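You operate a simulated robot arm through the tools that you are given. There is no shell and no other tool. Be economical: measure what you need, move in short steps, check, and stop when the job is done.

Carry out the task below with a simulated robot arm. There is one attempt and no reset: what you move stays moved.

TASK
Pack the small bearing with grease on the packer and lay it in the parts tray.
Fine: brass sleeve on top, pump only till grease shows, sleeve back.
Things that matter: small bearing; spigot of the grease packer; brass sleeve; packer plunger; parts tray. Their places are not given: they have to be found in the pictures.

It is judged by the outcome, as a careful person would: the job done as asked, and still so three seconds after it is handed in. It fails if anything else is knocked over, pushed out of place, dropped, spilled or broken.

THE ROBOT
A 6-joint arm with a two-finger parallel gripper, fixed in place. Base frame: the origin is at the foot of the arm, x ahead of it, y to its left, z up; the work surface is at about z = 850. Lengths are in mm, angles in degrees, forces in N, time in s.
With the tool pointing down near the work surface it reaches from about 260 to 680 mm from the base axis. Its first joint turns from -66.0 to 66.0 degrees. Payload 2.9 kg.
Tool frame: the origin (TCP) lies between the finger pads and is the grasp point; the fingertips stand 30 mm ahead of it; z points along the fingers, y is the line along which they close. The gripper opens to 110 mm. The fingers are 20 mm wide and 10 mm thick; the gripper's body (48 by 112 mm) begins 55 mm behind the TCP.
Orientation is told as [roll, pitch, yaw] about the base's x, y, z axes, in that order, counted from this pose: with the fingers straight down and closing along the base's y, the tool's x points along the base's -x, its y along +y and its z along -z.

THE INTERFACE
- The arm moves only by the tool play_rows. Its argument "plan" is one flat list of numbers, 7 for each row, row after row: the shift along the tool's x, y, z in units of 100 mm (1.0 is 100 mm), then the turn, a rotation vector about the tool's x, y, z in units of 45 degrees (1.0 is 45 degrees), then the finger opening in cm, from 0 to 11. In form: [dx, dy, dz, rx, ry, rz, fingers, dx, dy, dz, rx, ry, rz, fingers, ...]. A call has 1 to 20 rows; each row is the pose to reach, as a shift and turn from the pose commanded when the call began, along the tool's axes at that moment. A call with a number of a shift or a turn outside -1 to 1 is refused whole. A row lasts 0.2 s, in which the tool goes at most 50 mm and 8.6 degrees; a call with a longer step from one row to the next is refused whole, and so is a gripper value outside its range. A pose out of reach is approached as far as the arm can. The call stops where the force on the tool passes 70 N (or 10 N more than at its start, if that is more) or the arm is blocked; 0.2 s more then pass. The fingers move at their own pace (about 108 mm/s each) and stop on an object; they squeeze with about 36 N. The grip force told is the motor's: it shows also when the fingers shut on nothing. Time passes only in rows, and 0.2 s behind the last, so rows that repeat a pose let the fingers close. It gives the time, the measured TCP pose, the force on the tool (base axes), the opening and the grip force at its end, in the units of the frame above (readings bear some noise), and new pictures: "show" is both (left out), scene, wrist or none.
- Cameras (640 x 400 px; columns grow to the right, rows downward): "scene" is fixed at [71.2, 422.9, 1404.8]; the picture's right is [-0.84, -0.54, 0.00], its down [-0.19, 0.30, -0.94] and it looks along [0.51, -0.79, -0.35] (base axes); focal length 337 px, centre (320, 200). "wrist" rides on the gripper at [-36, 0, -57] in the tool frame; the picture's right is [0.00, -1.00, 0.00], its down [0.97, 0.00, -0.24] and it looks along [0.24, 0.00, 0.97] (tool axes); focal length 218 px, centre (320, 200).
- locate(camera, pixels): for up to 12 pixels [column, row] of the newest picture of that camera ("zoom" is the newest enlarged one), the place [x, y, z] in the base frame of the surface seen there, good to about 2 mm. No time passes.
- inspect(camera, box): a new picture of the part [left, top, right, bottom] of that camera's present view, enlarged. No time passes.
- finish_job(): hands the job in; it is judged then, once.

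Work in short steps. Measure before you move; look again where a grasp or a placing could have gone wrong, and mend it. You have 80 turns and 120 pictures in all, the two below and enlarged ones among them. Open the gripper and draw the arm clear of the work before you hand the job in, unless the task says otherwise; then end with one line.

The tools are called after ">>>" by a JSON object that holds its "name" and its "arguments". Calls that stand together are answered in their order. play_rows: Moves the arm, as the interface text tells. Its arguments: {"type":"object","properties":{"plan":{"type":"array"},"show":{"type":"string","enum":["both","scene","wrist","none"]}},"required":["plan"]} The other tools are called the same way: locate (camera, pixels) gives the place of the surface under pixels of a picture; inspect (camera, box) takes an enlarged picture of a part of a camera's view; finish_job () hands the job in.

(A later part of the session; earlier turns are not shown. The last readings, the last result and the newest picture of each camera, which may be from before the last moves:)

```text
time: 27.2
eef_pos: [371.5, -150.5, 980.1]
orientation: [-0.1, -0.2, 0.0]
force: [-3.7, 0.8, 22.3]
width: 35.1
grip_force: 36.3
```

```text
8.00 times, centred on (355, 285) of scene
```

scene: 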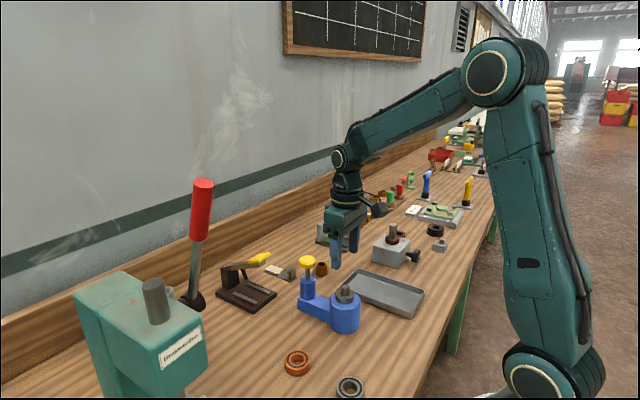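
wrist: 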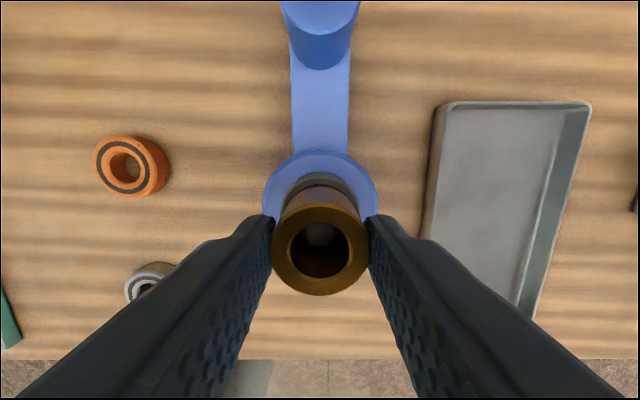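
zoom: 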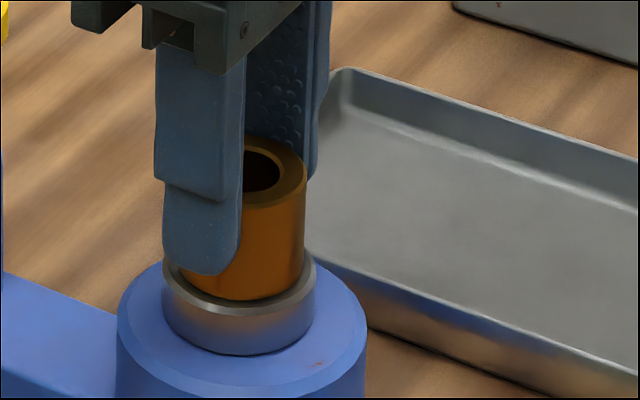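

The sleeve is resting on the bearing (22 N contact). I'll release, lift, and view the plunger.

>>> {"name": "play_rows", "arguments": {"plan": [0, 0, -0.015, 0, 0, 0, 4, 0, 0, -0.015, 0, 0, 0, 6, 0, 0, -0.015, 0, 0, 0, 6, 0, 0, -0.3, 0, 0, 0, 6, 0, 0, -0.6, 0, 0, 0, 6, 0, 0, -1.0, 0, 0, 0, 6, 0, 0, -1.0, 0, 0, 0, 6], "show": "wrist"}}

>>> {"name": "inspect", "arguments": {"camera": "scene", "box": [290, 240, 380, 330]}}

>>> {"name": "locate", "arguments": {"camera": "wrist", "pixels": [[320, 40], [320, 20], [320, 60], [300, 40], [340, 40]]}}

```text
time: 28.8
eef_pos: [371.2, -150.5, 1078.2]
orientation: [0.1, 0.0, -0.1]
force: [-0.4, 0.5, -1.1]
width: 59.9
grip_force: 0.0
```

wrist: 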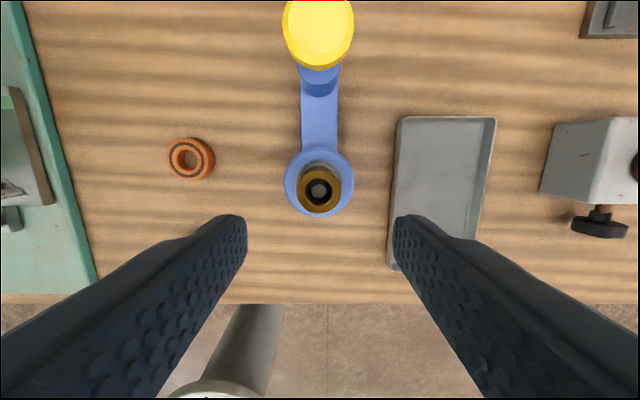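

```text
4.44 times, centred on (335, 285) of scene
```

zoom: 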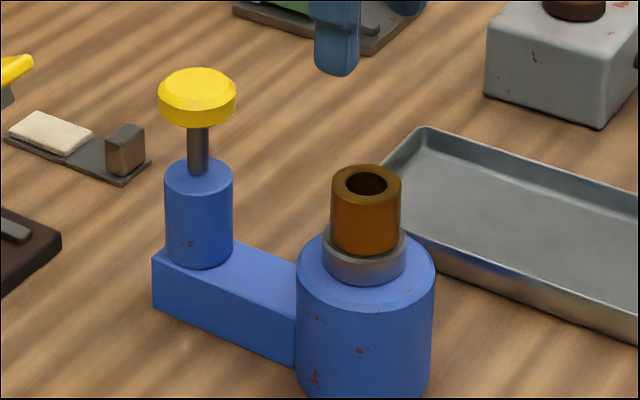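

```text
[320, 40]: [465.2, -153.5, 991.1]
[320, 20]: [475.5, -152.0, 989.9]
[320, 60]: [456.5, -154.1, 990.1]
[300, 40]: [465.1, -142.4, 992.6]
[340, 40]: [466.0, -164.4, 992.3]
```

The sleeve sits well. The knob top is at z≈991, centred near (474.5,-150), and about 40 mm across. I'll close the fingers and move above it.

>>> {"name": "play_rows", "arguments": {"plan": [-0.3, 0.008, 0, 0, 0, 0, 3, -0.6, 0.008, 0, 0, 0, 0, 0, -1.0, 0.008, 0, 0, 0, 0, 0, -1.0, 0.008, 0.0, 0, 0, 0, 0], "show": "none"}}

>>> {"name": "play_rows", "arguments": {"plan": [-0.035, 0, 0.2, 0, 0, 0, 0, -0.035, 0, 0.4, 0, 0, 0, 0, -0.035, 0, 0.48, 0, 0, 0, 0], "show": "both"}}

>>> {"name": "inspect", "arguments": {"camera": "scene", "box": [270, 230, 380, 330]}}

```text
time: 29.8
eef_pos: [471.4, -150.9, 1079.3]
orientation: [0.0, 0.0, 0.0]
force: [-1.1, -0.1, 0.4]
width: 0.0
grip_force: 36.1
```

```text
time: 30.6
eef_pos: [473.3, -149.3, 1030.3]
orientation: [-0.1, 0.0, 0.0]
force: [-0.5, 0.3, -0.2]
width: 0.0
grip_force: 36.1
```

scene: 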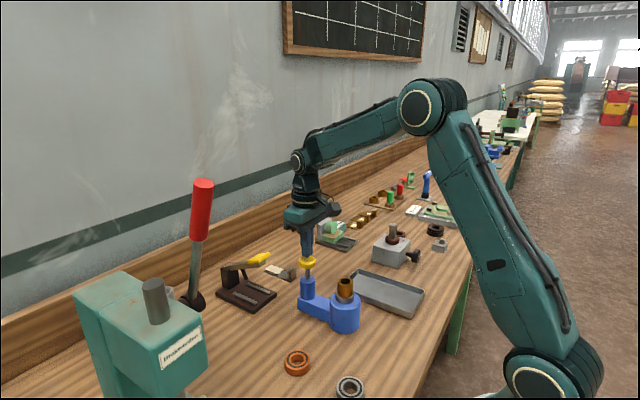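
wrist: 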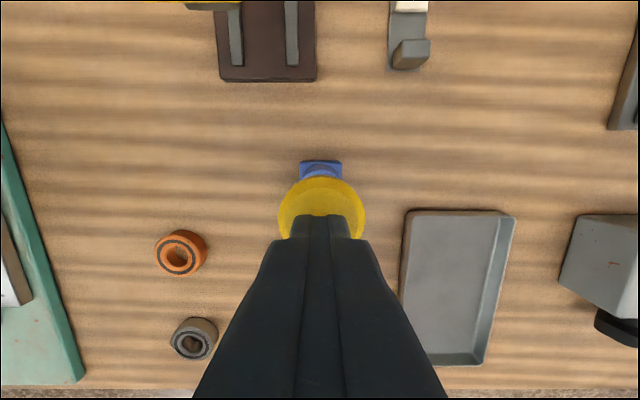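

```text
4.00 times, centred on (325, 280) of scene
```

zoom: 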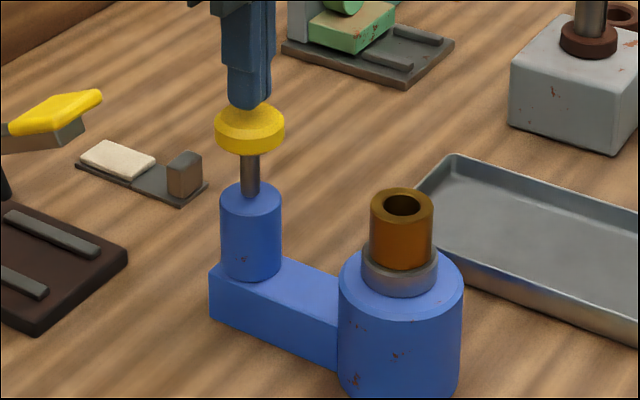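

The closed fingers are over the knob. I'll press down in small steps.

>>> {"name": "play_rows", "arguments": {"plan": [0, 0, 0.04, 0, 0, 0, 0, 0, 0, 0.08, 0, 0, 0, 0, 0, 0, 0.12, 0, 0, 0, 0, 0, 0, 0.15, 0, 0, 0, 0], "show": "none"}}

>>> {"name": "inspect", "arguments": {"camera": "scene", "box": [270, 230, 380, 330]}}

```text
time: 31.6
eef_pos: [475.1, -149.7, 1014.4]
orientation: [0.0, -0.2, -0.1]
force: [0.4, 0.2, 3.1]
width: 0.0
grip_force: 36.2
```

```text
4.00 times, centred on (325, 280) of scene
```

zoom: 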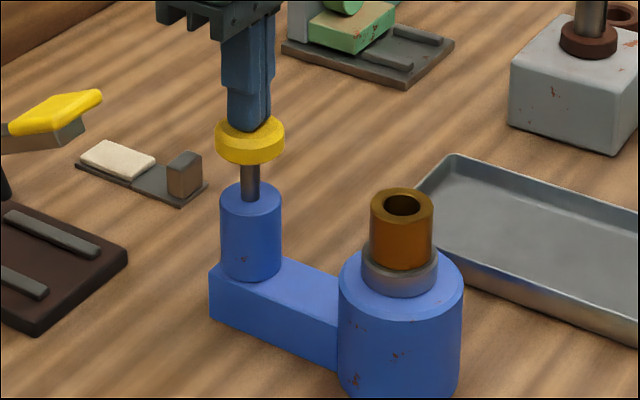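

>>> {"name": "play_rows", "arguments": {"plan": [0, 0, 0.03, 0, 0, 0, 0, 0, 0, 0.05, 0, 0, 0, 0], "show": "none"}}

>>> {"name": "inspect", "arguments": {"camera": "scene", "box": [300, 260, 370, 330]}}

>>> {"name": "play_rows", "arguments": {"plan": [0, 0, 0.03, 0, 0, 0, 0, 0, 0, 0.05, 0, 0, 0, 0], "show": "none"}}

>>> {"name": "inspect", "arguments": {"camera": "scene", "box": [300, 260, 370, 330]}}

```text
time: 32.2
eef_pos: [475.5, -149.5, 1010.8]
orientation: [0.0, -0.2, 0.0]
force: [-0.3, -0.1, 5.5]
width: 0.0
grip_force: 35.4
```

```text
5.71 times, centred on (335, 295) of scene
```

zoom: 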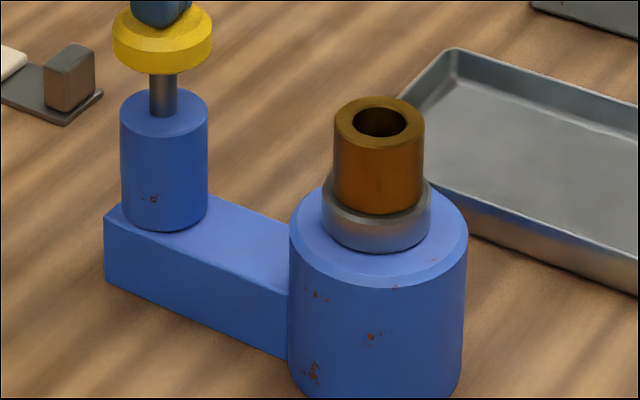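

```text
time: 32.8
eef_pos: [474.8, -148.9, 1005.6]
orientation: [-0.2, -0.1, 0.0]
force: [1.5, -3.2, 8.2]
width: 0.0
grip_force: 36.3
```

```text
5.71 times, centred on (335, 295) of scene
```

zoom: 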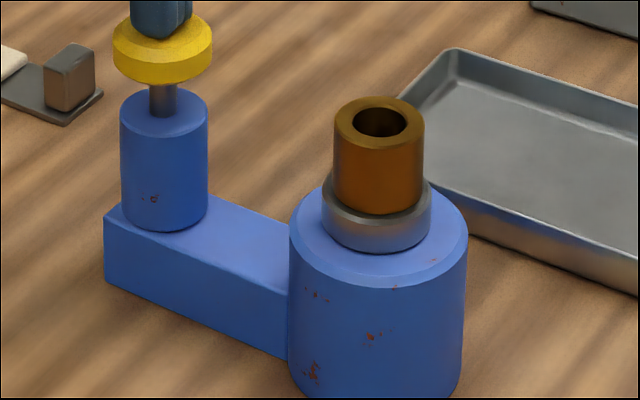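

>>> {"name": "play_rows", "arguments": {"plan": [0, 0, 0.03, 0, 0, 0, 0, 0, 0, 0.04, 0, 0, 0, 0], "show": "none"}}

>>> {"name": "inspect", "arguments": {"camera": "scene", "box": [300, 260, 370, 330]}}

```text
time: 33.4
eef_pos: [473.8, -149.2, 1001.9]
orientation: [0.0, -0.1, 0.0]
force: [3.0, -0.1, 10.0]
width: 0.0
grip_force: 36.8
```

```text
5.71 times, centred on (335, 295) of scene
```

zoom: 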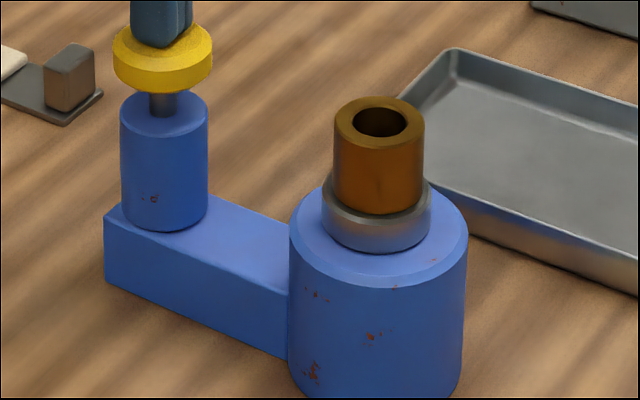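

>>> {"name": "play_rows", "arguments": {"plan": [0, 0, 0.02, 0, 0, 0, 0, 0, 0, 0.03, 0, 0, 0, 0], "show": "none"}}

>>> {"name": "inspect", "arguments": {"camera": "scene", "box": [300, 260, 370, 330]}}

```text
time: 34.0
eef_pos: [474.7, -149.0, 999.8]
orientation: [0.0, -0.3, 0.1]
force: [0.9, 2.9, 19.5]
width: 0.1
grip_force: 36.3
```

```text
5.71 times, centred on (335, 295) of scene
```

zoom: 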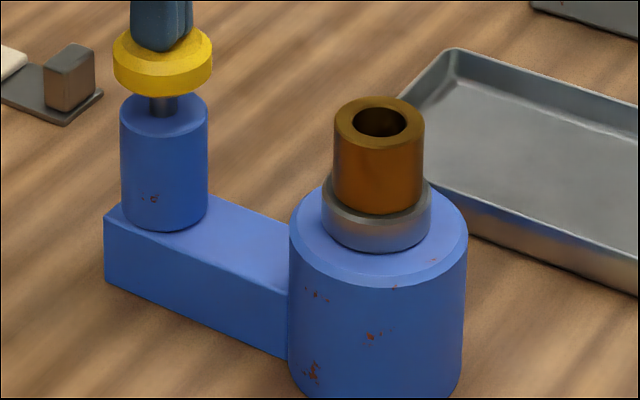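

The force jumped to 19.5 N, so that's the bottom of the stroke. I'll look closely at the bearing for grease before another stroke.

>>> {"name": "inspect", "arguments": {"camera": "scene", "box": [333, 272, 358, 292]}}

>>> {"name": "play_rows", "arguments": {"plan": [0, 0, -0.06, 0, 0, 0, 0, 0, 0, -0.12, 0, 0, 0, 0, 0, 0, -0.18, 0, 0, 0, 0, 0, 0, -0.25, 0, 0, 0, 0, 0, 0, -0.25, 0, 0, 0, 0], "show": "none"}}

>>> {"name": "inspect", "arguments": {"camera": "scene", "box": [300, 250, 370, 320]}}

```text
16.00 times, centred on (346, 282) of scene
```

zoom: 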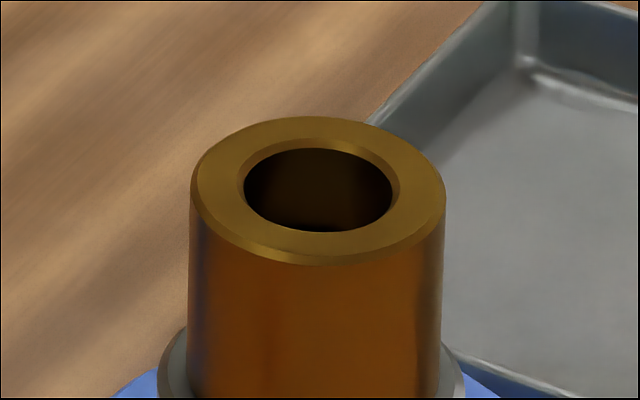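

```text
time: 35.2
eef_pos: [474.9, -148.9, 1022.8]
orientation: [0.0, -0.1, 0.0]
force: [0.1, 0.0, 0.7]
width: 0.0
grip_force: 36.3
```

```text
5.71 times, centred on (335, 285) of scene
```

zoom: 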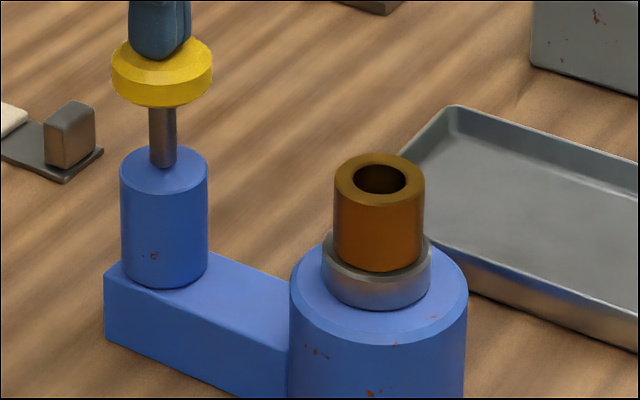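

The knob has sprung back and no grease shows yet. Second stroke, checking the sleeve/bearing joint.

>>> {"name": "play_rows", "arguments": {"plan": [0, 0, 0.05, 0, 0, 0, 0, 0, 0, 0.1, 0, 0, 0, 0, 0, 0, 0.15, 0, 0, 0, 0], "show": "none"}}

>>> {"name": "inspect", "arguments": {"camera": "scene", "box": [325, 275, 365, 305]}}

>>> {"name": "play_rows", "arguments": {"plan": [0, 0, 0.05, 0, 0, 0, 0, 0, 0, 0.1, 0, 0, 0, 0], "show": "none"}}

>>> {"name": "inspect", "arguments": {"camera": "scene", "box": [325, 275, 365, 305]}}

```text
time: 36.0
eef_pos: [475.5, -149.9, 1008.8]
orientation: [-0.1, -0.2, 0.0]
force: [1.3, 2.7, 6.3]
width: 0.2
grip_force: 35.8
```

```text
13.33 times, centred on (345, 290) of scene
```

zoom: 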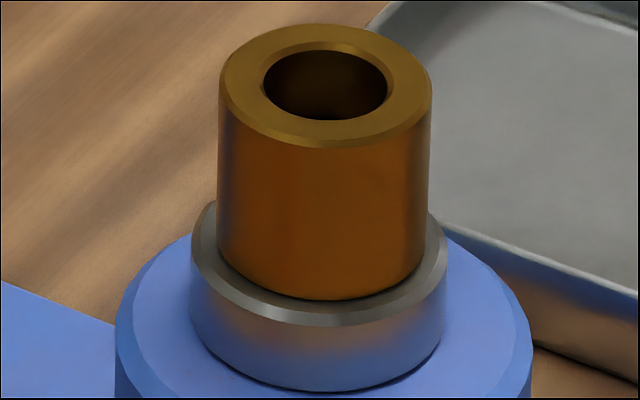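

```text
time: 36.6
eef_pos: [474.5, -149.3, 999.7]
orientation: [-0.1, -0.3, 0.0]
force: [-3.2, 0.0, 15.9]
width: 0.0
grip_force: 35.8
```

```text
13.33 times, centred on (345, 290) of scene
```

zoom: 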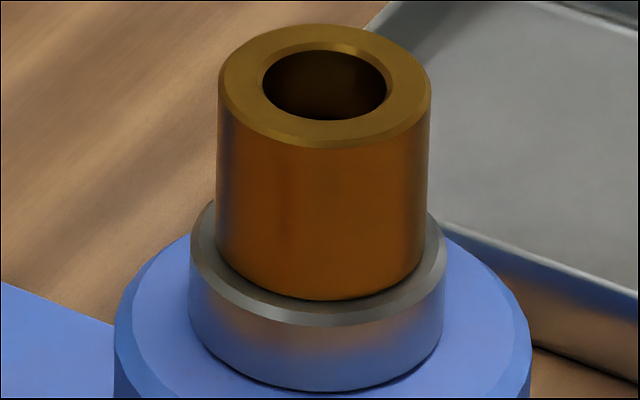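

No grease yet. Third stroke.

>>> {"name": "play_rows", "arguments": {"plan": [0, 0, -0.06, 0, 0, 0, 0, 0, 0, -0.12, 0, 0, 0, 0, 0, 0, -0.18, 0, 0, 0, 0, 0, 0, -0.25, 0, 0, 0, 0, 0, 0, -0.25, 0, 0, 0, 0], "show": "none"}}

>>> {"name": "inspect", "arguments": {"camera": "scene", "box": [325, 275, 365, 305]}}

>>> {"name": "play_rows", "arguments": {"plan": [0, 0, 0.05, 0, 0, 0, 0, 0, 0, 0.1, 0, 0, 0, 0, 0, 0, 0.15, 0, 0, 0, 0], "show": "none"}}

>>> {"name": "inspect", "arguments": {"camera": "scene", "box": [325, 275, 365, 305]}}

```text
time: 37.8
eef_pos: [474.4, -148.2, 1023.0]
orientation: [0.1, 0.0, 0.1]
force: [-0.4, 0.9, 0.2]
width: 0.1
grip_force: 35.8
```

```text
13.33 times, centred on (345, 290) of scene
```

zoom: 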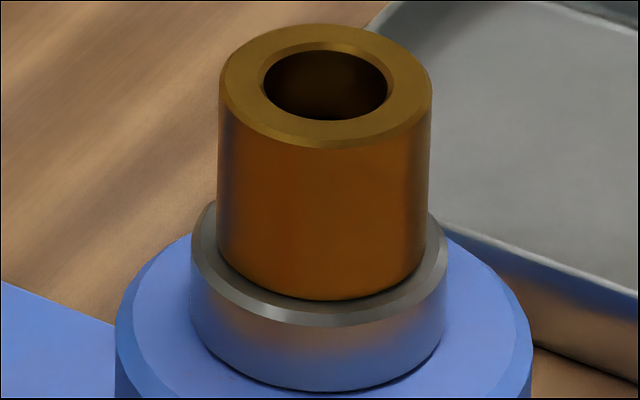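

```text
time: 38.6
eef_pos: [474.5, -149.2, 1008.4]
orientation: [0.0, -0.1, 0.1]
force: [2.3, 1.5, 5.4]
width: 0.1
grip_force: 35.5
```

```text
13.33 times, centred on (345, 290) of scene
```

zoom: 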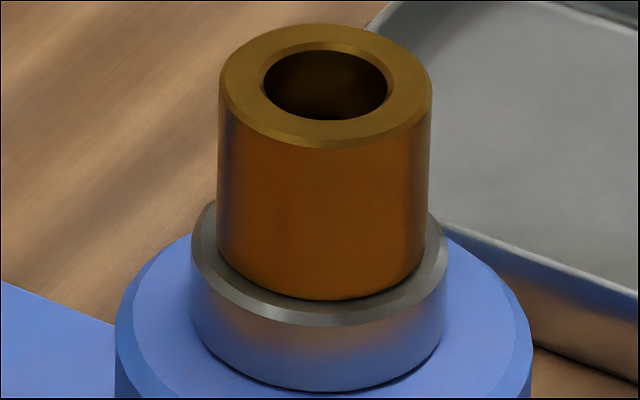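

>>> {"name": "play_rows", "arguments": {"plan": [0, 0, 0.05, 0, 0, 0, 0, 0, 0, 0.1, 0, 0, 0, 0], "show": "none"}}

>>> {"name": "inspect", "arguments": {"camera": "scene", "box": [325, 275, 365, 305]}}

>>> {"name": "play_rows", "arguments": {"plan": [0, 0, -0.06, 0, 0, 0, 0, 0, 0, -0.12, 0, 0, 0, 0, 0, 0, -0.18, 0, 0, 0, 0, 0, 0, -0.25, 0, 0, 0, 0, 0, 0, -0.25, 0, 0, 0, 0], "show": "none"}}

```text
time: 39.2
eef_pos: [473.9, -148.6, 999.3]
orientation: [-0.1, -0.2, 0.1]
force: [1.1, 3.4, 14.5]
width: 0.2
grip_force: 35.8
```

```text
13.33 times, centred on (345, 290) of scene
```

zoom: 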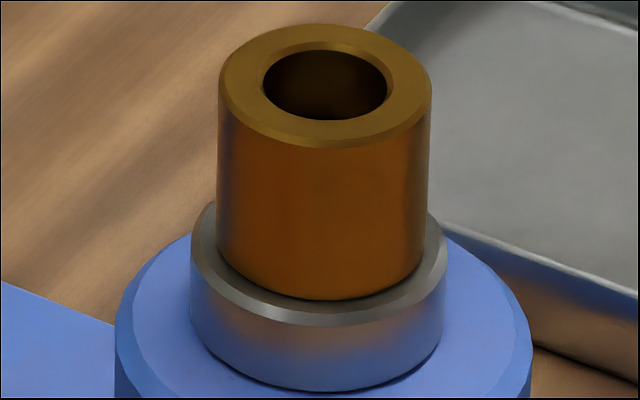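

```text
time: 40.4
eef_pos: [474.8, -148.9, 1024.0]
orientation: [0.1, 0.0, 0.0]
force: [-0.3, 0.4, 0.2]
width: 0.3
grip_force: 36.5
```

Three strokes and nothing visible from this side. Before pumping more I'll look from above with the wrist camera.

>>> {"name": "play_rows", "arguments": {"plan": [0, 0, -0.3, 0, 0, 0, 0, 0.3, 0, -0.55, 0, 0, 0, 0, 0.7, 0, -0.55, 0, 0, 0, 0, 1.0, 0, -0.55, 0, 0, 0, 0, 1.0, 0, -0.55, 0, 0, 0, 0], "show": "wrist"}}

>>> {"name": "inspect", "arguments": {"camera": "wrist", "box": [280, 140, 360, 220]}}

```text
time: 41.6
eef_pos: [373.9, -148.2, 1078.1]
orientation: [0.0, 0.0, 0.0]
force: [0.6, -0.5, 0.6]
width: 0.0
grip_force: 35.9
```

wrist: 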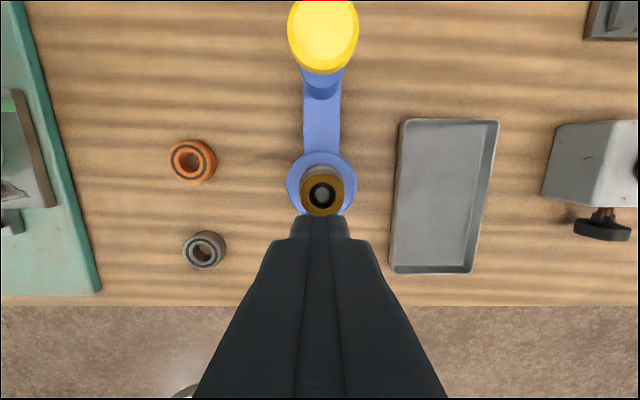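

```text
5.00 times, centred on (320, 180) of wrist
```

zoom: 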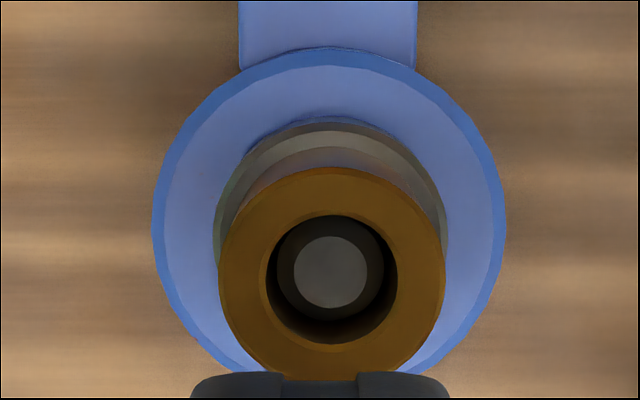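

Still clean. I'll go back to the knob for a fuller fourth stroke.

>>> {"name": "play_rows", "arguments": {"plan": [-0.3, 0, 0, 0, 0, 0, 0, -0.7, 0, 0, 0, 0, 0, 0, -1.0, 0, 0.0, 0, 0, 0, 0, -1.0, 0, 0.4, 0, 0, 0, 0, -1.0, 0, 0.58, 0, 0, 0, 0, -1.0, 0, 0.65, 0, 0, 0, 0, -1.0, 0, 0.72, 0, 0, 0, 0, -1.0, 0, 0.79, 0, 0, 0, 0, -1.0, 0, 0.815, 0, 0, 0, 0, -1.0, 0, 0.815, 0, 0, 0, 0], "show": "none"}}

>>> {"name": "inspect", "arguments": {"camera": "scene", "box": [300, 260, 370, 330]}}

```text
time: 43.8
eef_pos: [474.6, -149.4, 999.6]
orientation: [-0.1, -0.2, 0.1]
force: [-6.0, -2.5, 24.9]
width: 0.0
grip_force: 36.1
```

```text
5.71 times, centred on (335, 295) of scene
```

zoom: 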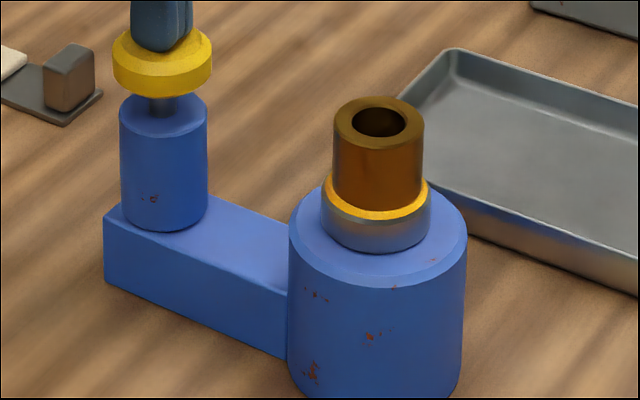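

A yellow-orange grease ring now shows around the bearing, so pumping is done. I'll lift off gently, go back above the sleeve and open.

>>> {"name": "play_rows", "arguments": {"plan": [0, 0, -0.08, 0, 0, 0, 0, 0, 0, -0.16, 0, 0, 0, 0, 0, 0, -0.24, 0, 0, 0, 0, 0, 0, -0.5, 0, 0, 0, 0, 0, 0, -0.81, 0, 0, 0, 0, 0.35, -0.008, -0.81, 0, 0, 0, 0, 0.7, -0.008, -0.81, 0, 0, 0, 3, 1.0, -0.008, -0.81, 0, 0, 0, 6, 1.0, -0.008, -0.81, 0, 0, 0, 6], "show": "wrist"}}

>>> {"name": "inspect", "arguments": {"camera": "wrist", "box": [280, 140, 360, 220]}}

```text
time: 45.8
eef_pos: [374.8, -147.7, 1077.7]
orientation: [0.0, 0.0, 0.0]
force: [0.1, 0.3, -1.0]
width: 60.1
grip_force: 0.1
```

wrist: 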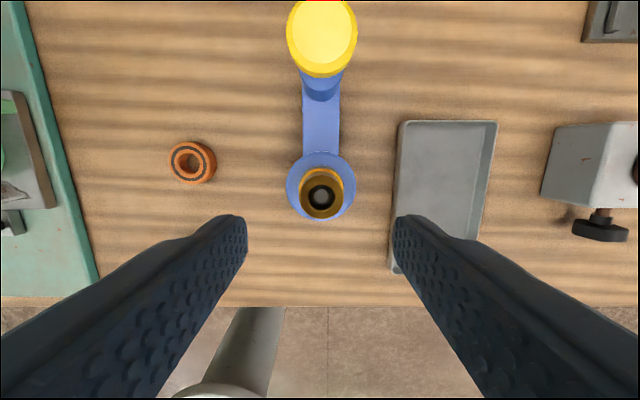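

```text
5.00 times, centred on (320, 180) of wrist
```

zoom: 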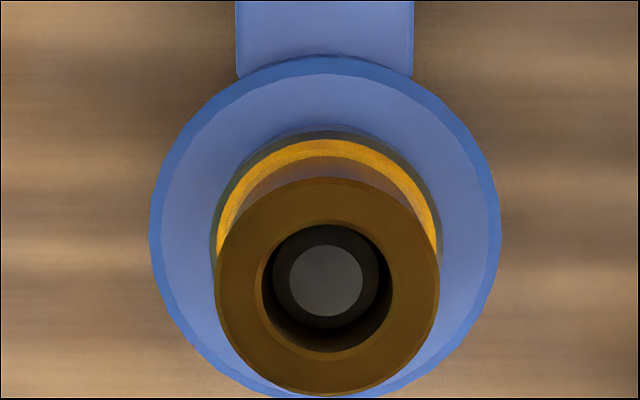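

I'll descend on the sleeve at the same grip height, with the tips 12 mm above the grease, and close.

>>> {"name": "play_rows", "arguments": {"plan": [0.035, -0.006, 0.3, 0, 0, 0, 6, 0.035, -0.006, 0.65, 0, 0, 0, 6, 0.035, -0.006, 0.98, 0, 0, 0, 6, 0.035, -0.006, 0.98, 0, 0, 0, 6], "show": "wrist"}}

>>> {"name": "inspect", "arguments": {"camera": "wrist", "box": [256, 180, 384, 308]}}

```text
time: 46.8
eef_pos: [371.5, -152.1, 978.1]
orientation: [0.0, 0.0, 0.0]
force: [-0.1, -0.6, 0.5]
width: 60.0
grip_force: 0.1
```

wrist: 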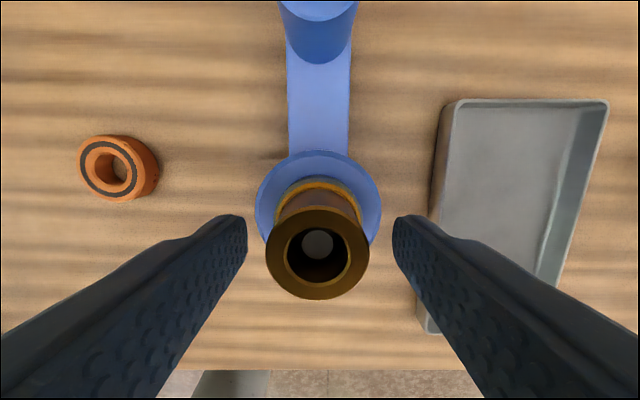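

```text
3.12 times, centred on (320, 244) of wrist
```

zoom: 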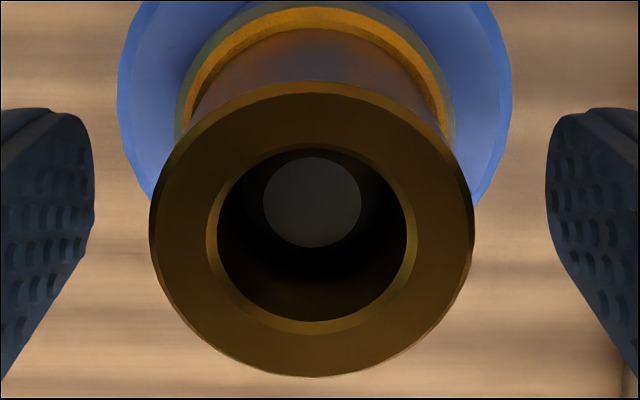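

Fine-centring by +0.9 mm in y and -1 mm in x, then gripping and lifting straight up.

>>> {"name": "play_rows", "arguments": {"plan": [0.01, 0.009, 0, 0, 0, 0, 6, 0.01, 0.009, 0, 0, 0, 0, 4.2, 0.01, 0.009, 0, 0, 0, 0, 2.5, 0.01, 0.009, 0, 0, 0, 0, 2.5, 0.01, 0.009, 0, 0, 0, 0, 2.5], "show": "none"}}

>>> {"name": "inspect", "arguments": {"camera": "wrist", "box": [256, 180, 384, 308]}}

>>> {"name": "play_rows", "arguments": {"plan": [0, 0, -0.05, 0, 0, 0, 2.5, 0, 0, -0.15, 0, 0, 0, 2.5, 0, 0, -0.3, 0, 0, 0, 2.5, 0, 0, -0.6, 0, 0, 0, 2.5, 0, 0, -0.9, 0, 0, 0, 2.5], "show": "none"}}

>>> {"name": "inspect", "arguments": {"camera": "scene", "box": [290, 230, 380, 330]}}

```text
time: 48.0
eef_pos: [369.9, -149.4, 979.2]
orientation: [0.0, 0.0, -0.1]
force: [-1.0, -0.3, 0.3]
width: 35.0
grip_force: 35.8
```

```text
3.12 times, centred on (320, 244) of wrist
```

zoom: 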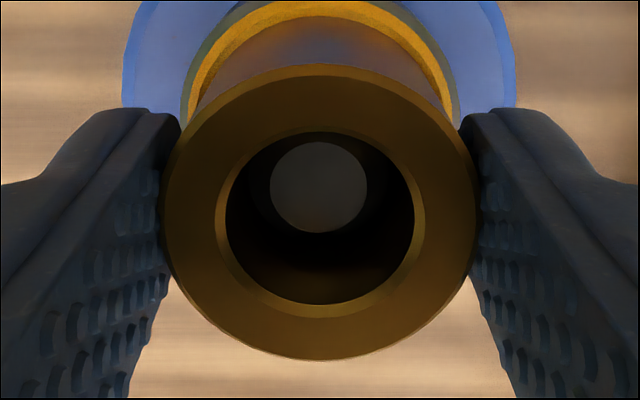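

```text
time: 49.2
eef_pos: [371.1, -151.0, 1068.8]
orientation: [-0.1, 0.0, 0.0]
force: [0.0, -0.3, -1.4]
width: 35.1
grip_force: 35.9
```

```text
4.00 times, centred on (335, 280) of scene
```

zoom: 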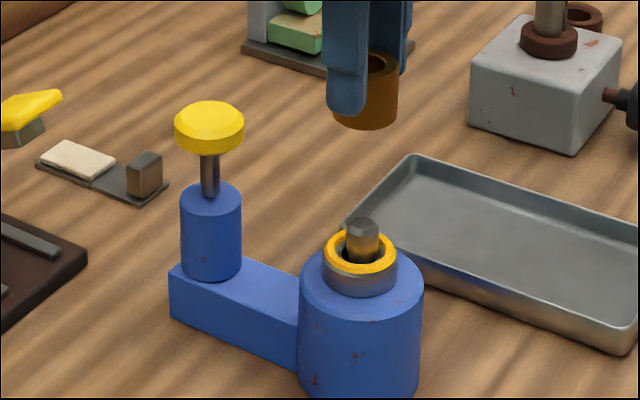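

The sleeve is up and the bearing stayed put with its grease ring. I'll carry the sleeve back to its original spot, around (530,-300).

>>> {"name": "play_rows", "arguments": {"plan": [-0.3, -0.3, 0, 0, 0, 0, 2.5, -0.6, -0.6, 0, 0, 0, 0, 2.5, -0.9, -0.9, 0, 0, 0, 0, 2.5, -1.0, -1.0, 0, 0, 0, 0, 2.5], "show": "none"}}

>>> {"name": "play_rows", "arguments": {"plan": [-0.3, -0.25, 0, 0, 0, 0, 2.5, -0.595, -0.503, 0, 0, 0, 0, 2.5, -0.595, -0.503, 0.4, 0, 0, 0, 2.5, -0.595, -0.503, 0.8, 0, 0, 0, 2.5, -0.595, -0.503, 1.0, 0, 0, 0, 2.5], "show": "none"}}

>>> {"name": "play_rows", "arguments": {"plan": [0, 0, 0.3, 0, 0, 0, 2.5, 0, 0, 0.55, 0, 0, 0, 2.5, 0, 0, 0.7, 0, 0, 0, 2.5, 0, 0, 0.74, 0, 0, 0, 2.5], "show": "both"}}

```text
time: 50.2
eef_pos: [470.8, -250.6, 1068.7]
orientation: [-0.1, -0.1, 0.0]
force: [0.1, -0.9, -1.6]
width: 35.2
grip_force: 35.9
```

```text
time: 51.4
eef_pos: [527.8, -301.1, 969.7]
orientation: [0.1, 0.0, -0.1]
force: [0.1, -0.1, -1.6]
width: 34.9
grip_force: 36.0
```

```text
time: 52.4
eef_pos: [529.5, -300.0, 896.5]
orientation: [0.0, 0.0, -0.1]
force: [-0.1, 0.1, -1.5]
width: 35.0
grip_force: 35.8
```

scene: 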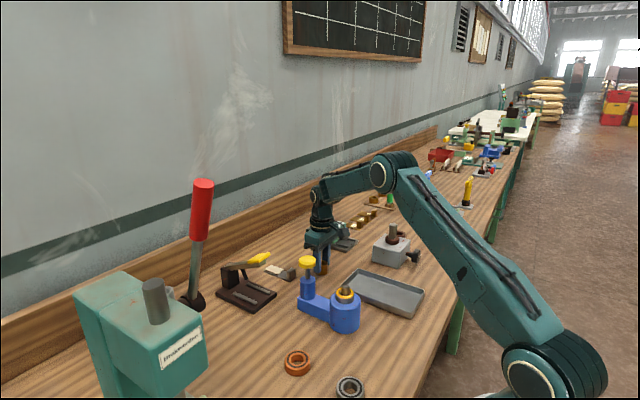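
wrist: 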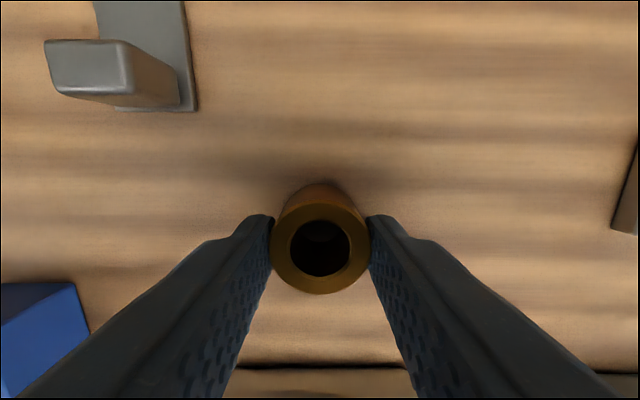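

The position matches the original view. Lowering to contact.

>>> {"name": "play_rows", "arguments": {"plan": [0, 0, 0.015, 0, 0, 0, 2.5, 0, 0, 0.025, 0, 0, 0, 2.5], "show": "none"}}

>>> {"name": "play_rows", "arguments": {"plan": [0, 0, 0.01, 0, 0, 0, 2.5], "show": "none"}}

```text
time: 53.0
eef_pos: [529.9, -300.5, 892.8]
orientation: [0.0, 0.0, 0.0]
force: [0.2, -0.1, -1.6]
width: 35.0
grip_force: 35.7
```

```text
time: 53.4
eef_pos: [529.0, -299.7, 892.0]
orientation: [0.0, -0.1, 0.1]
force: [-0.3, 1.1, 2.0]
width: 35.1
grip_force: 35.7
```

Contact is starting (+2 N). I'll release and lift away.

>>> {"name": "play_rows", "arguments": {"plan": [0, 0, 0.003, 0, 0, 0, 4, 0, 0, 0.0, 0, 0, 0, 7, 0, 0, 0.0, 0, 0, 0, 7, 0, 0, -0.3, 0, 0, 0, 7, 0, 0, -0.65, 0, 0, 0, 7, 0, 0, -1.0, 0, 0, 0, 7], "show": "wrist"}}

>>> {"name": "play_rows", "arguments": {"plan": [0, 0, -0.4, 0, 0, 0, 7, 0.2, 0.2, -0.85, 0, 0, 0, 7, 0.5, 0.5, -0.85, 0, 0, 0, 7, 0.8, 0.8, -0.85, 0, 0, 0, 7, 1.0, 1.0, -0.85, 0, 0, 0, 7], "show": "none"}}

>>> {"name": "play_rows", "arguments": {"plan": [0.3, 0.25, 0, 0, 0, 0, 7, 0.58, 0.503, 0, 0, 0, 0, 7, 0.58, 0.503, 0.0, 0, 0, 0, 7], "show": "wrist"}}

>>> {"name": "inspect", "arguments": {"camera": "wrist", "box": [270, 140, 370, 220]}}

>>> {"name": "inspect", "arguments": {"camera": "scene", "box": [280, 230, 440, 340]}}

```text
time: 54.8
eef_pos: [527.9, -300.1, 992.1]
orientation: [0.1, -0.1, -0.1]
force: [0.2, 0.5, 0.2]
width: 70.0
grip_force: 0.0
```

wrist: 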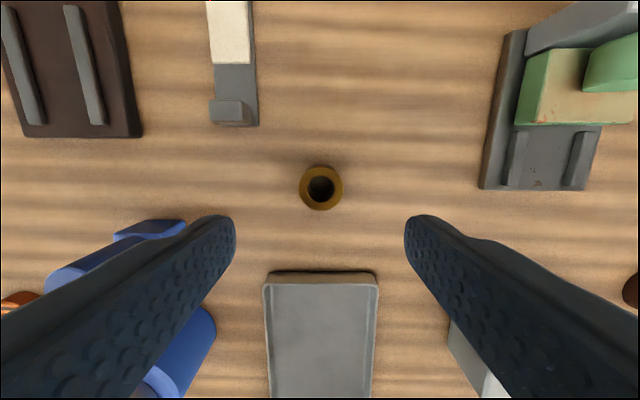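

```text
refused: row 2 steps farther than a row can; nothing moved
```

```text
time: 55.6
eef_pos: [470.2, -249.6, 993.7]
orientation: [-0.1, -0.1, 0.0]
force: [-0.7, 0.8, 0.1]
width: 69.9
grip_force: 0.1
```

wrist: 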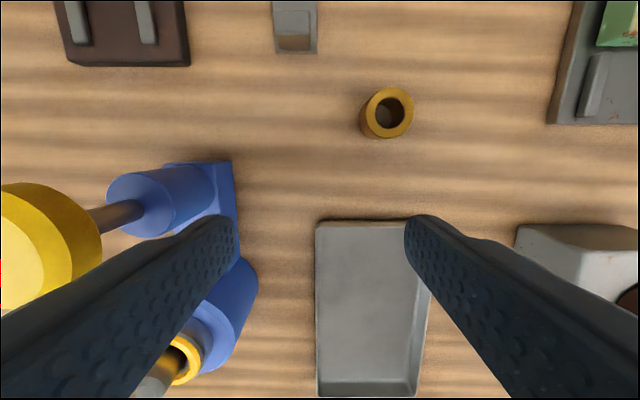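

```text
5.00 times, centred on (320, 180) of wrist
```

zoom: 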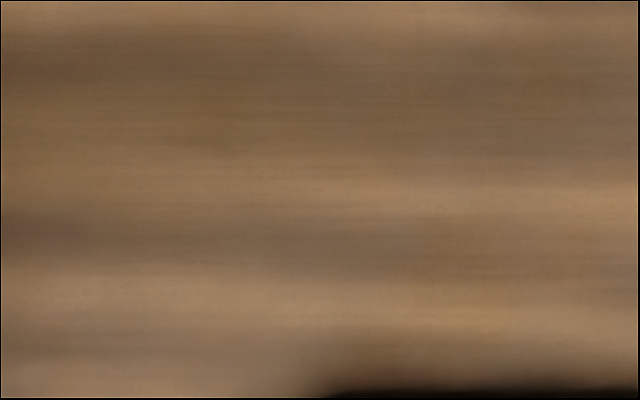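

```text
3.64 times, centred on (360, 285) of scene
```

zoom: 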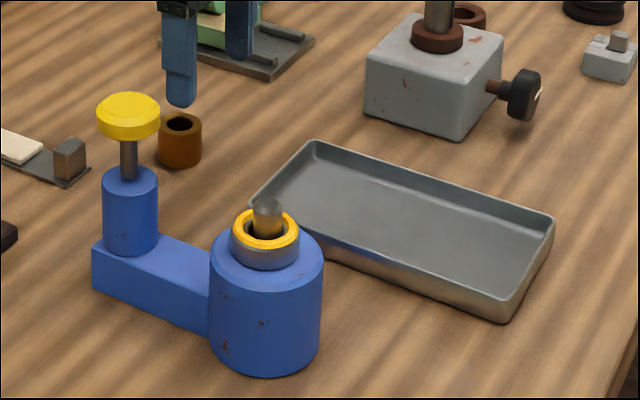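

The sleeve is back in place; the second move was refused, but nothing was touched. I'll raise clear first and then go above the bearing.

>>> {"name": "play_rows", "arguments": {"plan": [0, 0, -0.4, 0, 0, 0, 7, 0, 0, -0.8, 0, 0, 0, 7, 0.3, 0.3, -0.8, 0, 0, 0, 7, 0.6, 0.6, -0.8, 0, 0, 0, 7, 0.9, 0.9, -0.8, 0, 0, 0, 7, 0.98, 0.995, -0.8, 0, 0, 0, 7, 0.98, 0.995, -0.8, 0, 0, 0, 7], "show": "wrist"}}

>>> {"name": "inspect", "arguments": {"camera": "wrist", "box": [270, 140, 370, 220]}}

>>> {"name": "locate", "arguments": {"camera": "wrist", "pixels": [[405, 130], [400, 250], [490, 130], [475, 260], [440, 190], [440, 122], [398, 190], [495, 190]]}}

```text
time: 57.2
eef_pos: [371.0, -149.7, 1072.3]
orientation: [0.0, 0.0, -0.1]
force: [0.1, 0.7, -0.1]
width: 70.2
grip_force: 0.1
```

wrist: 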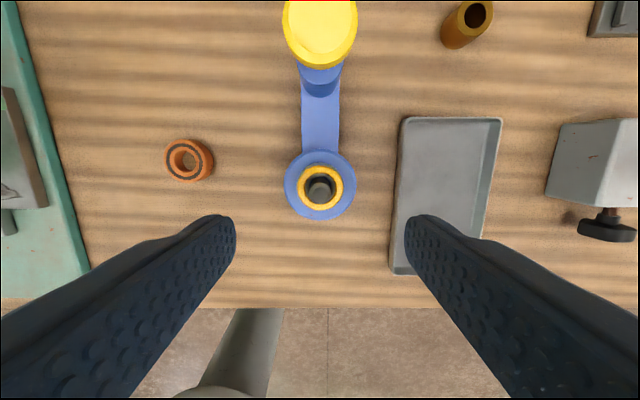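

```text
5.00 times, centred on (320, 180) of wrist
```

zoom: 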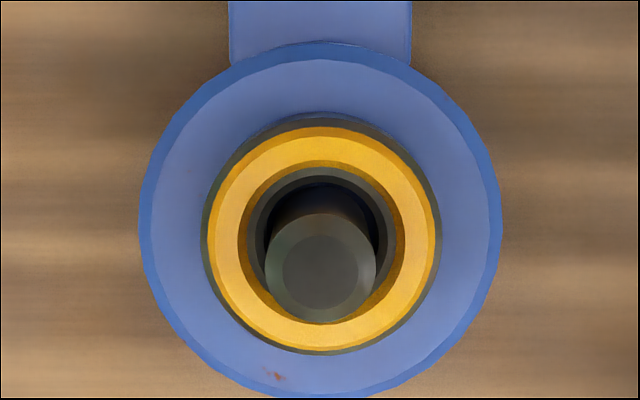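

```text
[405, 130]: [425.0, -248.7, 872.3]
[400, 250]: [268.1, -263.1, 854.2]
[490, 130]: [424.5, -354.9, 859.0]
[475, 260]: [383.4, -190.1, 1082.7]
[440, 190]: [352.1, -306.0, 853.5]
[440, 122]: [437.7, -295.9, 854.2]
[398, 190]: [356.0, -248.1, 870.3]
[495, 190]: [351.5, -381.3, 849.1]
```

The bearing carries an even grease ring. I'll descend and grip it at its outer rim.

>>> {"name": "play_rows", "arguments": {"plan": [0.01, 0, 0.3, 0, 0, 0, 7, 0.01, 0, 0.65, 0, 0, 0, 7, 0.01, 0, 0.95, 0, 0, 0, 7], "show": "none"}}

>>> {"name": "play_rows", "arguments": {"plan": [0, 0, 0.15, 0, 0, 0, 7, 0, 0, 0.24, 0, 0, 0, 7, 0, 0, 0.24, 0, 0, 0, 7], "show": "wrist"}}

>>> {"name": "inspect", "arguments": {"camera": "wrist", "box": [256, 180, 384, 308]}}

```text
time: 58.0
eef_pos: [373.1, -149.1, 976.0]
orientation: [0.0, -0.1, 0.0]
force: [0.0, 0.2, 0.6]
width: 70.0
grip_force: 0.0
```

```text
time: 58.8
eef_pos: [372.4, -150.0, 951.9]
orientation: [0.0, 0.0, 0.0]
force: [-0.5, 0.1, 0.5]
width: 69.9
grip_force: 0.1
```

wrist: 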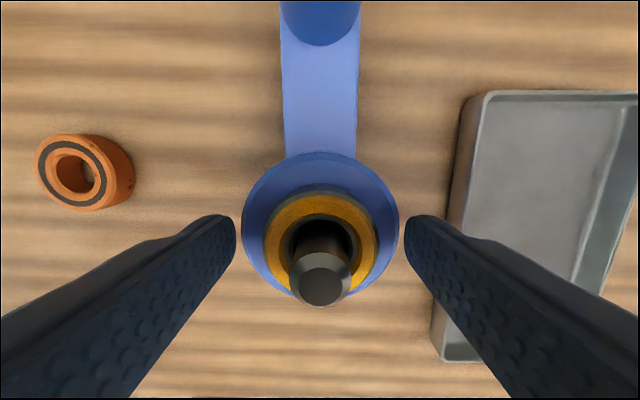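

```text
3.12 times, centred on (320, 244) of wrist
```

zoom: 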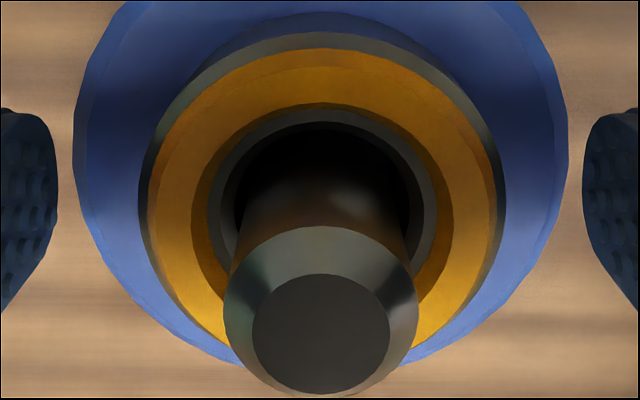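

It's centred. Gripping and lifting straight up.

>>> {"name": "play_rows", "arguments": {"plan": [0, 0, 0, 0, 0, 0, 5, 0, 0, 0, 0, 0, 0, 3.5, 0, 0, 0, 0, 0, 0, 3.5, 0, 0, 0, 0, 0, 0, 3.5], "show": "none"}}

>>> {"name": "play_rows", "arguments": {"plan": [0, 0, -0.06, 0, 0, 0, 3.5, 0, 0, -0.14, 0, 0, 0, 3.5, 0, 0, -0.25, 0, 0, 0, 3.5, 0, 0, -0.4, 0, 0, 0, 3.5, 0, 0, -0.7, 0, 0, 0, 3.5], "show": "scene"}}

>>> {"name": "inspect", "arguments": {"camera": "scene", "box": [290, 230, 380, 330]}}

```text
time: 59.8
eef_pos: [371.9, -150.1, 953.1]
orientation: [0.0, 0.0, 0.0]
force: [0.4, 0.3, -0.3]
width: 43.1
grip_force: 36.0
```

```text
time: 61.0
eef_pos: [372.7, -149.7, 1024.8]
orientation: [-0.1, -0.1, 0.0]
force: [-0.7, -0.2, -1.4]
width: 43.1
grip_force: 35.3
```

scene: 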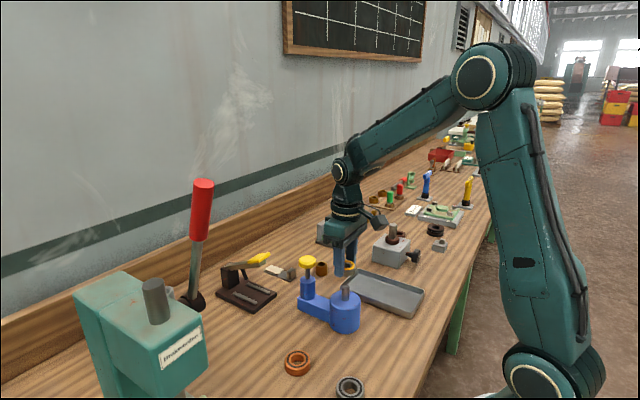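

```text
4.00 times, centred on (335, 280) of scene
```

zoom: 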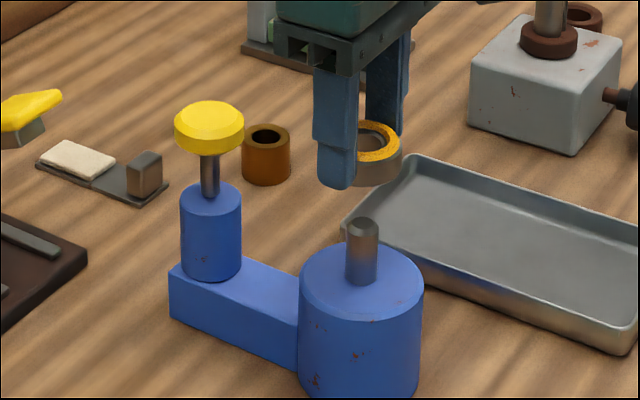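

The bearing is held with its grease. I'll move over the tray's middle, around (347,-302), and look.

>>> {"name": "play_rows", "arguments": {"plan": [0.08, -0.4, 0, 0, 0, 0, 3.5, 0.16, -0.8, 0, 0, 0, 0, 3.5, 0.2, -1.0, 0, 0, 0, 0, 3.5], "show": "none"}}

>>> {"name": "play_rows", "arguments": {"plan": [0.05, -0.3, 0, 0, 0, 0, 3.5, 0.05, -0.52, 0.2, 0, 0, 0, 3.5, 0.05, -0.52, 0.5, 0, 0, 0, 3.5, 0.05, -0.52, 0.5, 0, 0, 0, 3.5], "show": "both"}}

>>> {"name": "locate", "arguments": {"camera": "wrist", "pixels": [[265, 190], [375, 190], [320, 120], [280, 150], [250, 190], [390, 190], [360, 150], [320, 170]]}}

```text
time: 61.8
eef_pos: [352.2, -250.2, 1024.2]
orientation: [0.1, 0.1, 0.1]
force: [0.6, 0.1, -1.1]
width: 43.0
grip_force: 36.0
```

```text
time: 62.8
eef_pos: [346.3, -302.1, 974.8]
orientation: [-0.1, 0.0, 0.0]
force: [0.3, 0.0, -1.1]
width: 43.2
grip_force: 36.0
```

scene: 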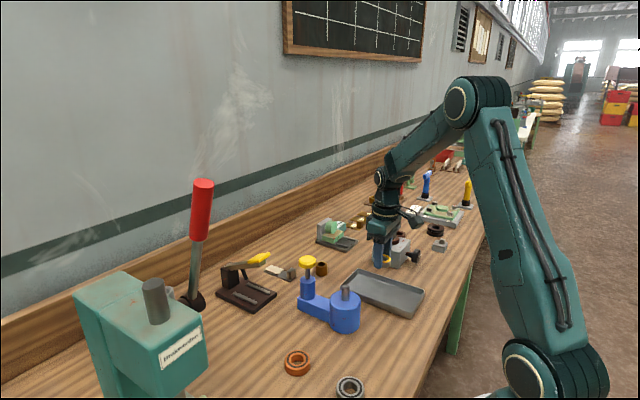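
wrist: 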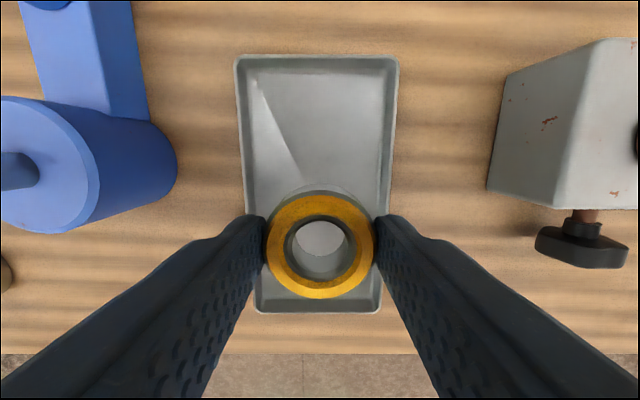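

```text
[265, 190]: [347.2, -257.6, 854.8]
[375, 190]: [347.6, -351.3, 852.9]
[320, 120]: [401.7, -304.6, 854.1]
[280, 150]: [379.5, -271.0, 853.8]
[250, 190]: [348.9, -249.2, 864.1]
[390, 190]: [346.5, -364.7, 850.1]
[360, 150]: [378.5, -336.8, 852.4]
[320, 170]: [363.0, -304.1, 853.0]
```

Centred over the tray, floor z≈853.5. Lowering to just above it, then creeping to contact.

>>> {"name": "play_rows", "arguments": {"plan": [0, 0, 0.3, 0, 0, 0, 3.5, 0, 0, 0.6, 0, 0, 0, 3.5, 0, 0, 0.75, 0, 0, 0, 3.5, 0, 0, 0.81, 0, 0, 0, 3.5], "show": "none"}}

>>> {"name": "play_rows", "arguments": {"plan": [0, 0, 0.015, 0, 0, 0, 3.5, 0, 0, 0.03, 0, 0, 0, 3.5], "show": "none"}}

>>> {"name": "play_rows", "arguments": {"plan": [0, 0, 0.01, 0, 0, 0, 3.5], "show": "none"}}

```text
time: 63.8
eef_pos: [347.1, -303.0, 892.0]
orientation: [0.1, 0.0, 0.0]
force: [-0.2, -0.5, -1.3]
width: 43.1
grip_force: 36.2
```

```text
time: 64.4
eef_pos: [348.1, -302.8, 887.5]
orientation: [0.0, -0.1, 0.1]
force: [-0.6, 0.2, -1.6]
width: 42.7
grip_force: 35.8
```

```text
time: 64.8
eef_pos: [347.4, -303.3, 888.8]
orientation: [-0.1, -0.1, -0.1]
force: [0.2, 0.5, -0.8]
width: 43.0
grip_force: 36.4
```

>>> {"name": "play_rows", "arguments": {"plan": [0, 0, 0.008, 0, 0, 0, 3.5], "show": "none"}}

>>> {"name": "play_rows", "arguments": {"plan": [0, 0, 0.008, 0, 0, 0, 3.5], "show": "none"}}

```text
time: 65.2
eef_pos: [348.5, -302.0, 886.6]
orientation: [0.0, 0.0, 0.0]
force: [-0.3, -0.7, -2.1]
width: 43.2
grip_force: 35.9
```

```text
time: 65.6
eef_pos: [347.5, -302.6, 887.3]
orientation: [-0.1, 0.1, 0.0]
force: [-1.2, 0.4, -1.3]
width: 43.0
grip_force: 36.2
```

>>> {"name": "play_rows", "arguments": {"plan": [0, 0, 0.008, 0, 0, 0, 3.5], "show": "none"}}

>>> {"name": "play_rows", "arguments": {"plan": [0, 0, 0.008, 0, 0, 0, 3.5], "show": "none"}}

>>> {"name": "inspect", "arguments": {"camera": "scene", "box": [345, 255, 425, 320]}}

```text
time: 66.0
eef_pos: [347.8, -303.5, 885.3]
orientation: [-0.1, -0.1, 0.0]
force: [-1.7, -0.5, 6.3]
width: 43.1
grip_force: 35.7
```

```text
time: 66.4
eef_pos: [348.3, -303.2, 885.3]
orientation: [-0.2, -0.1, -0.1]
force: [-3.3, -0.5, 16.9]
width: 42.9
grip_force: 36.2
```

```text
6.15 times, centred on (385, 288) of scene
```

zoom: 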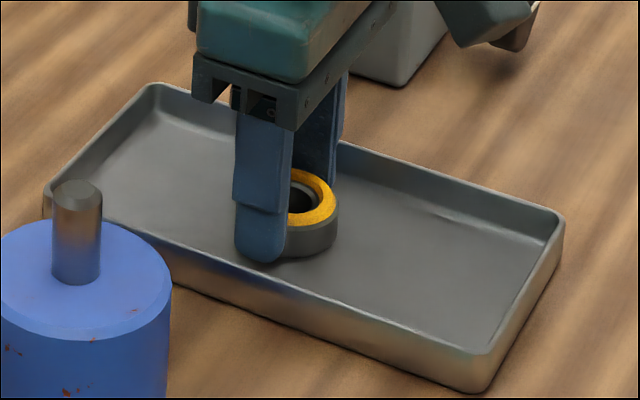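

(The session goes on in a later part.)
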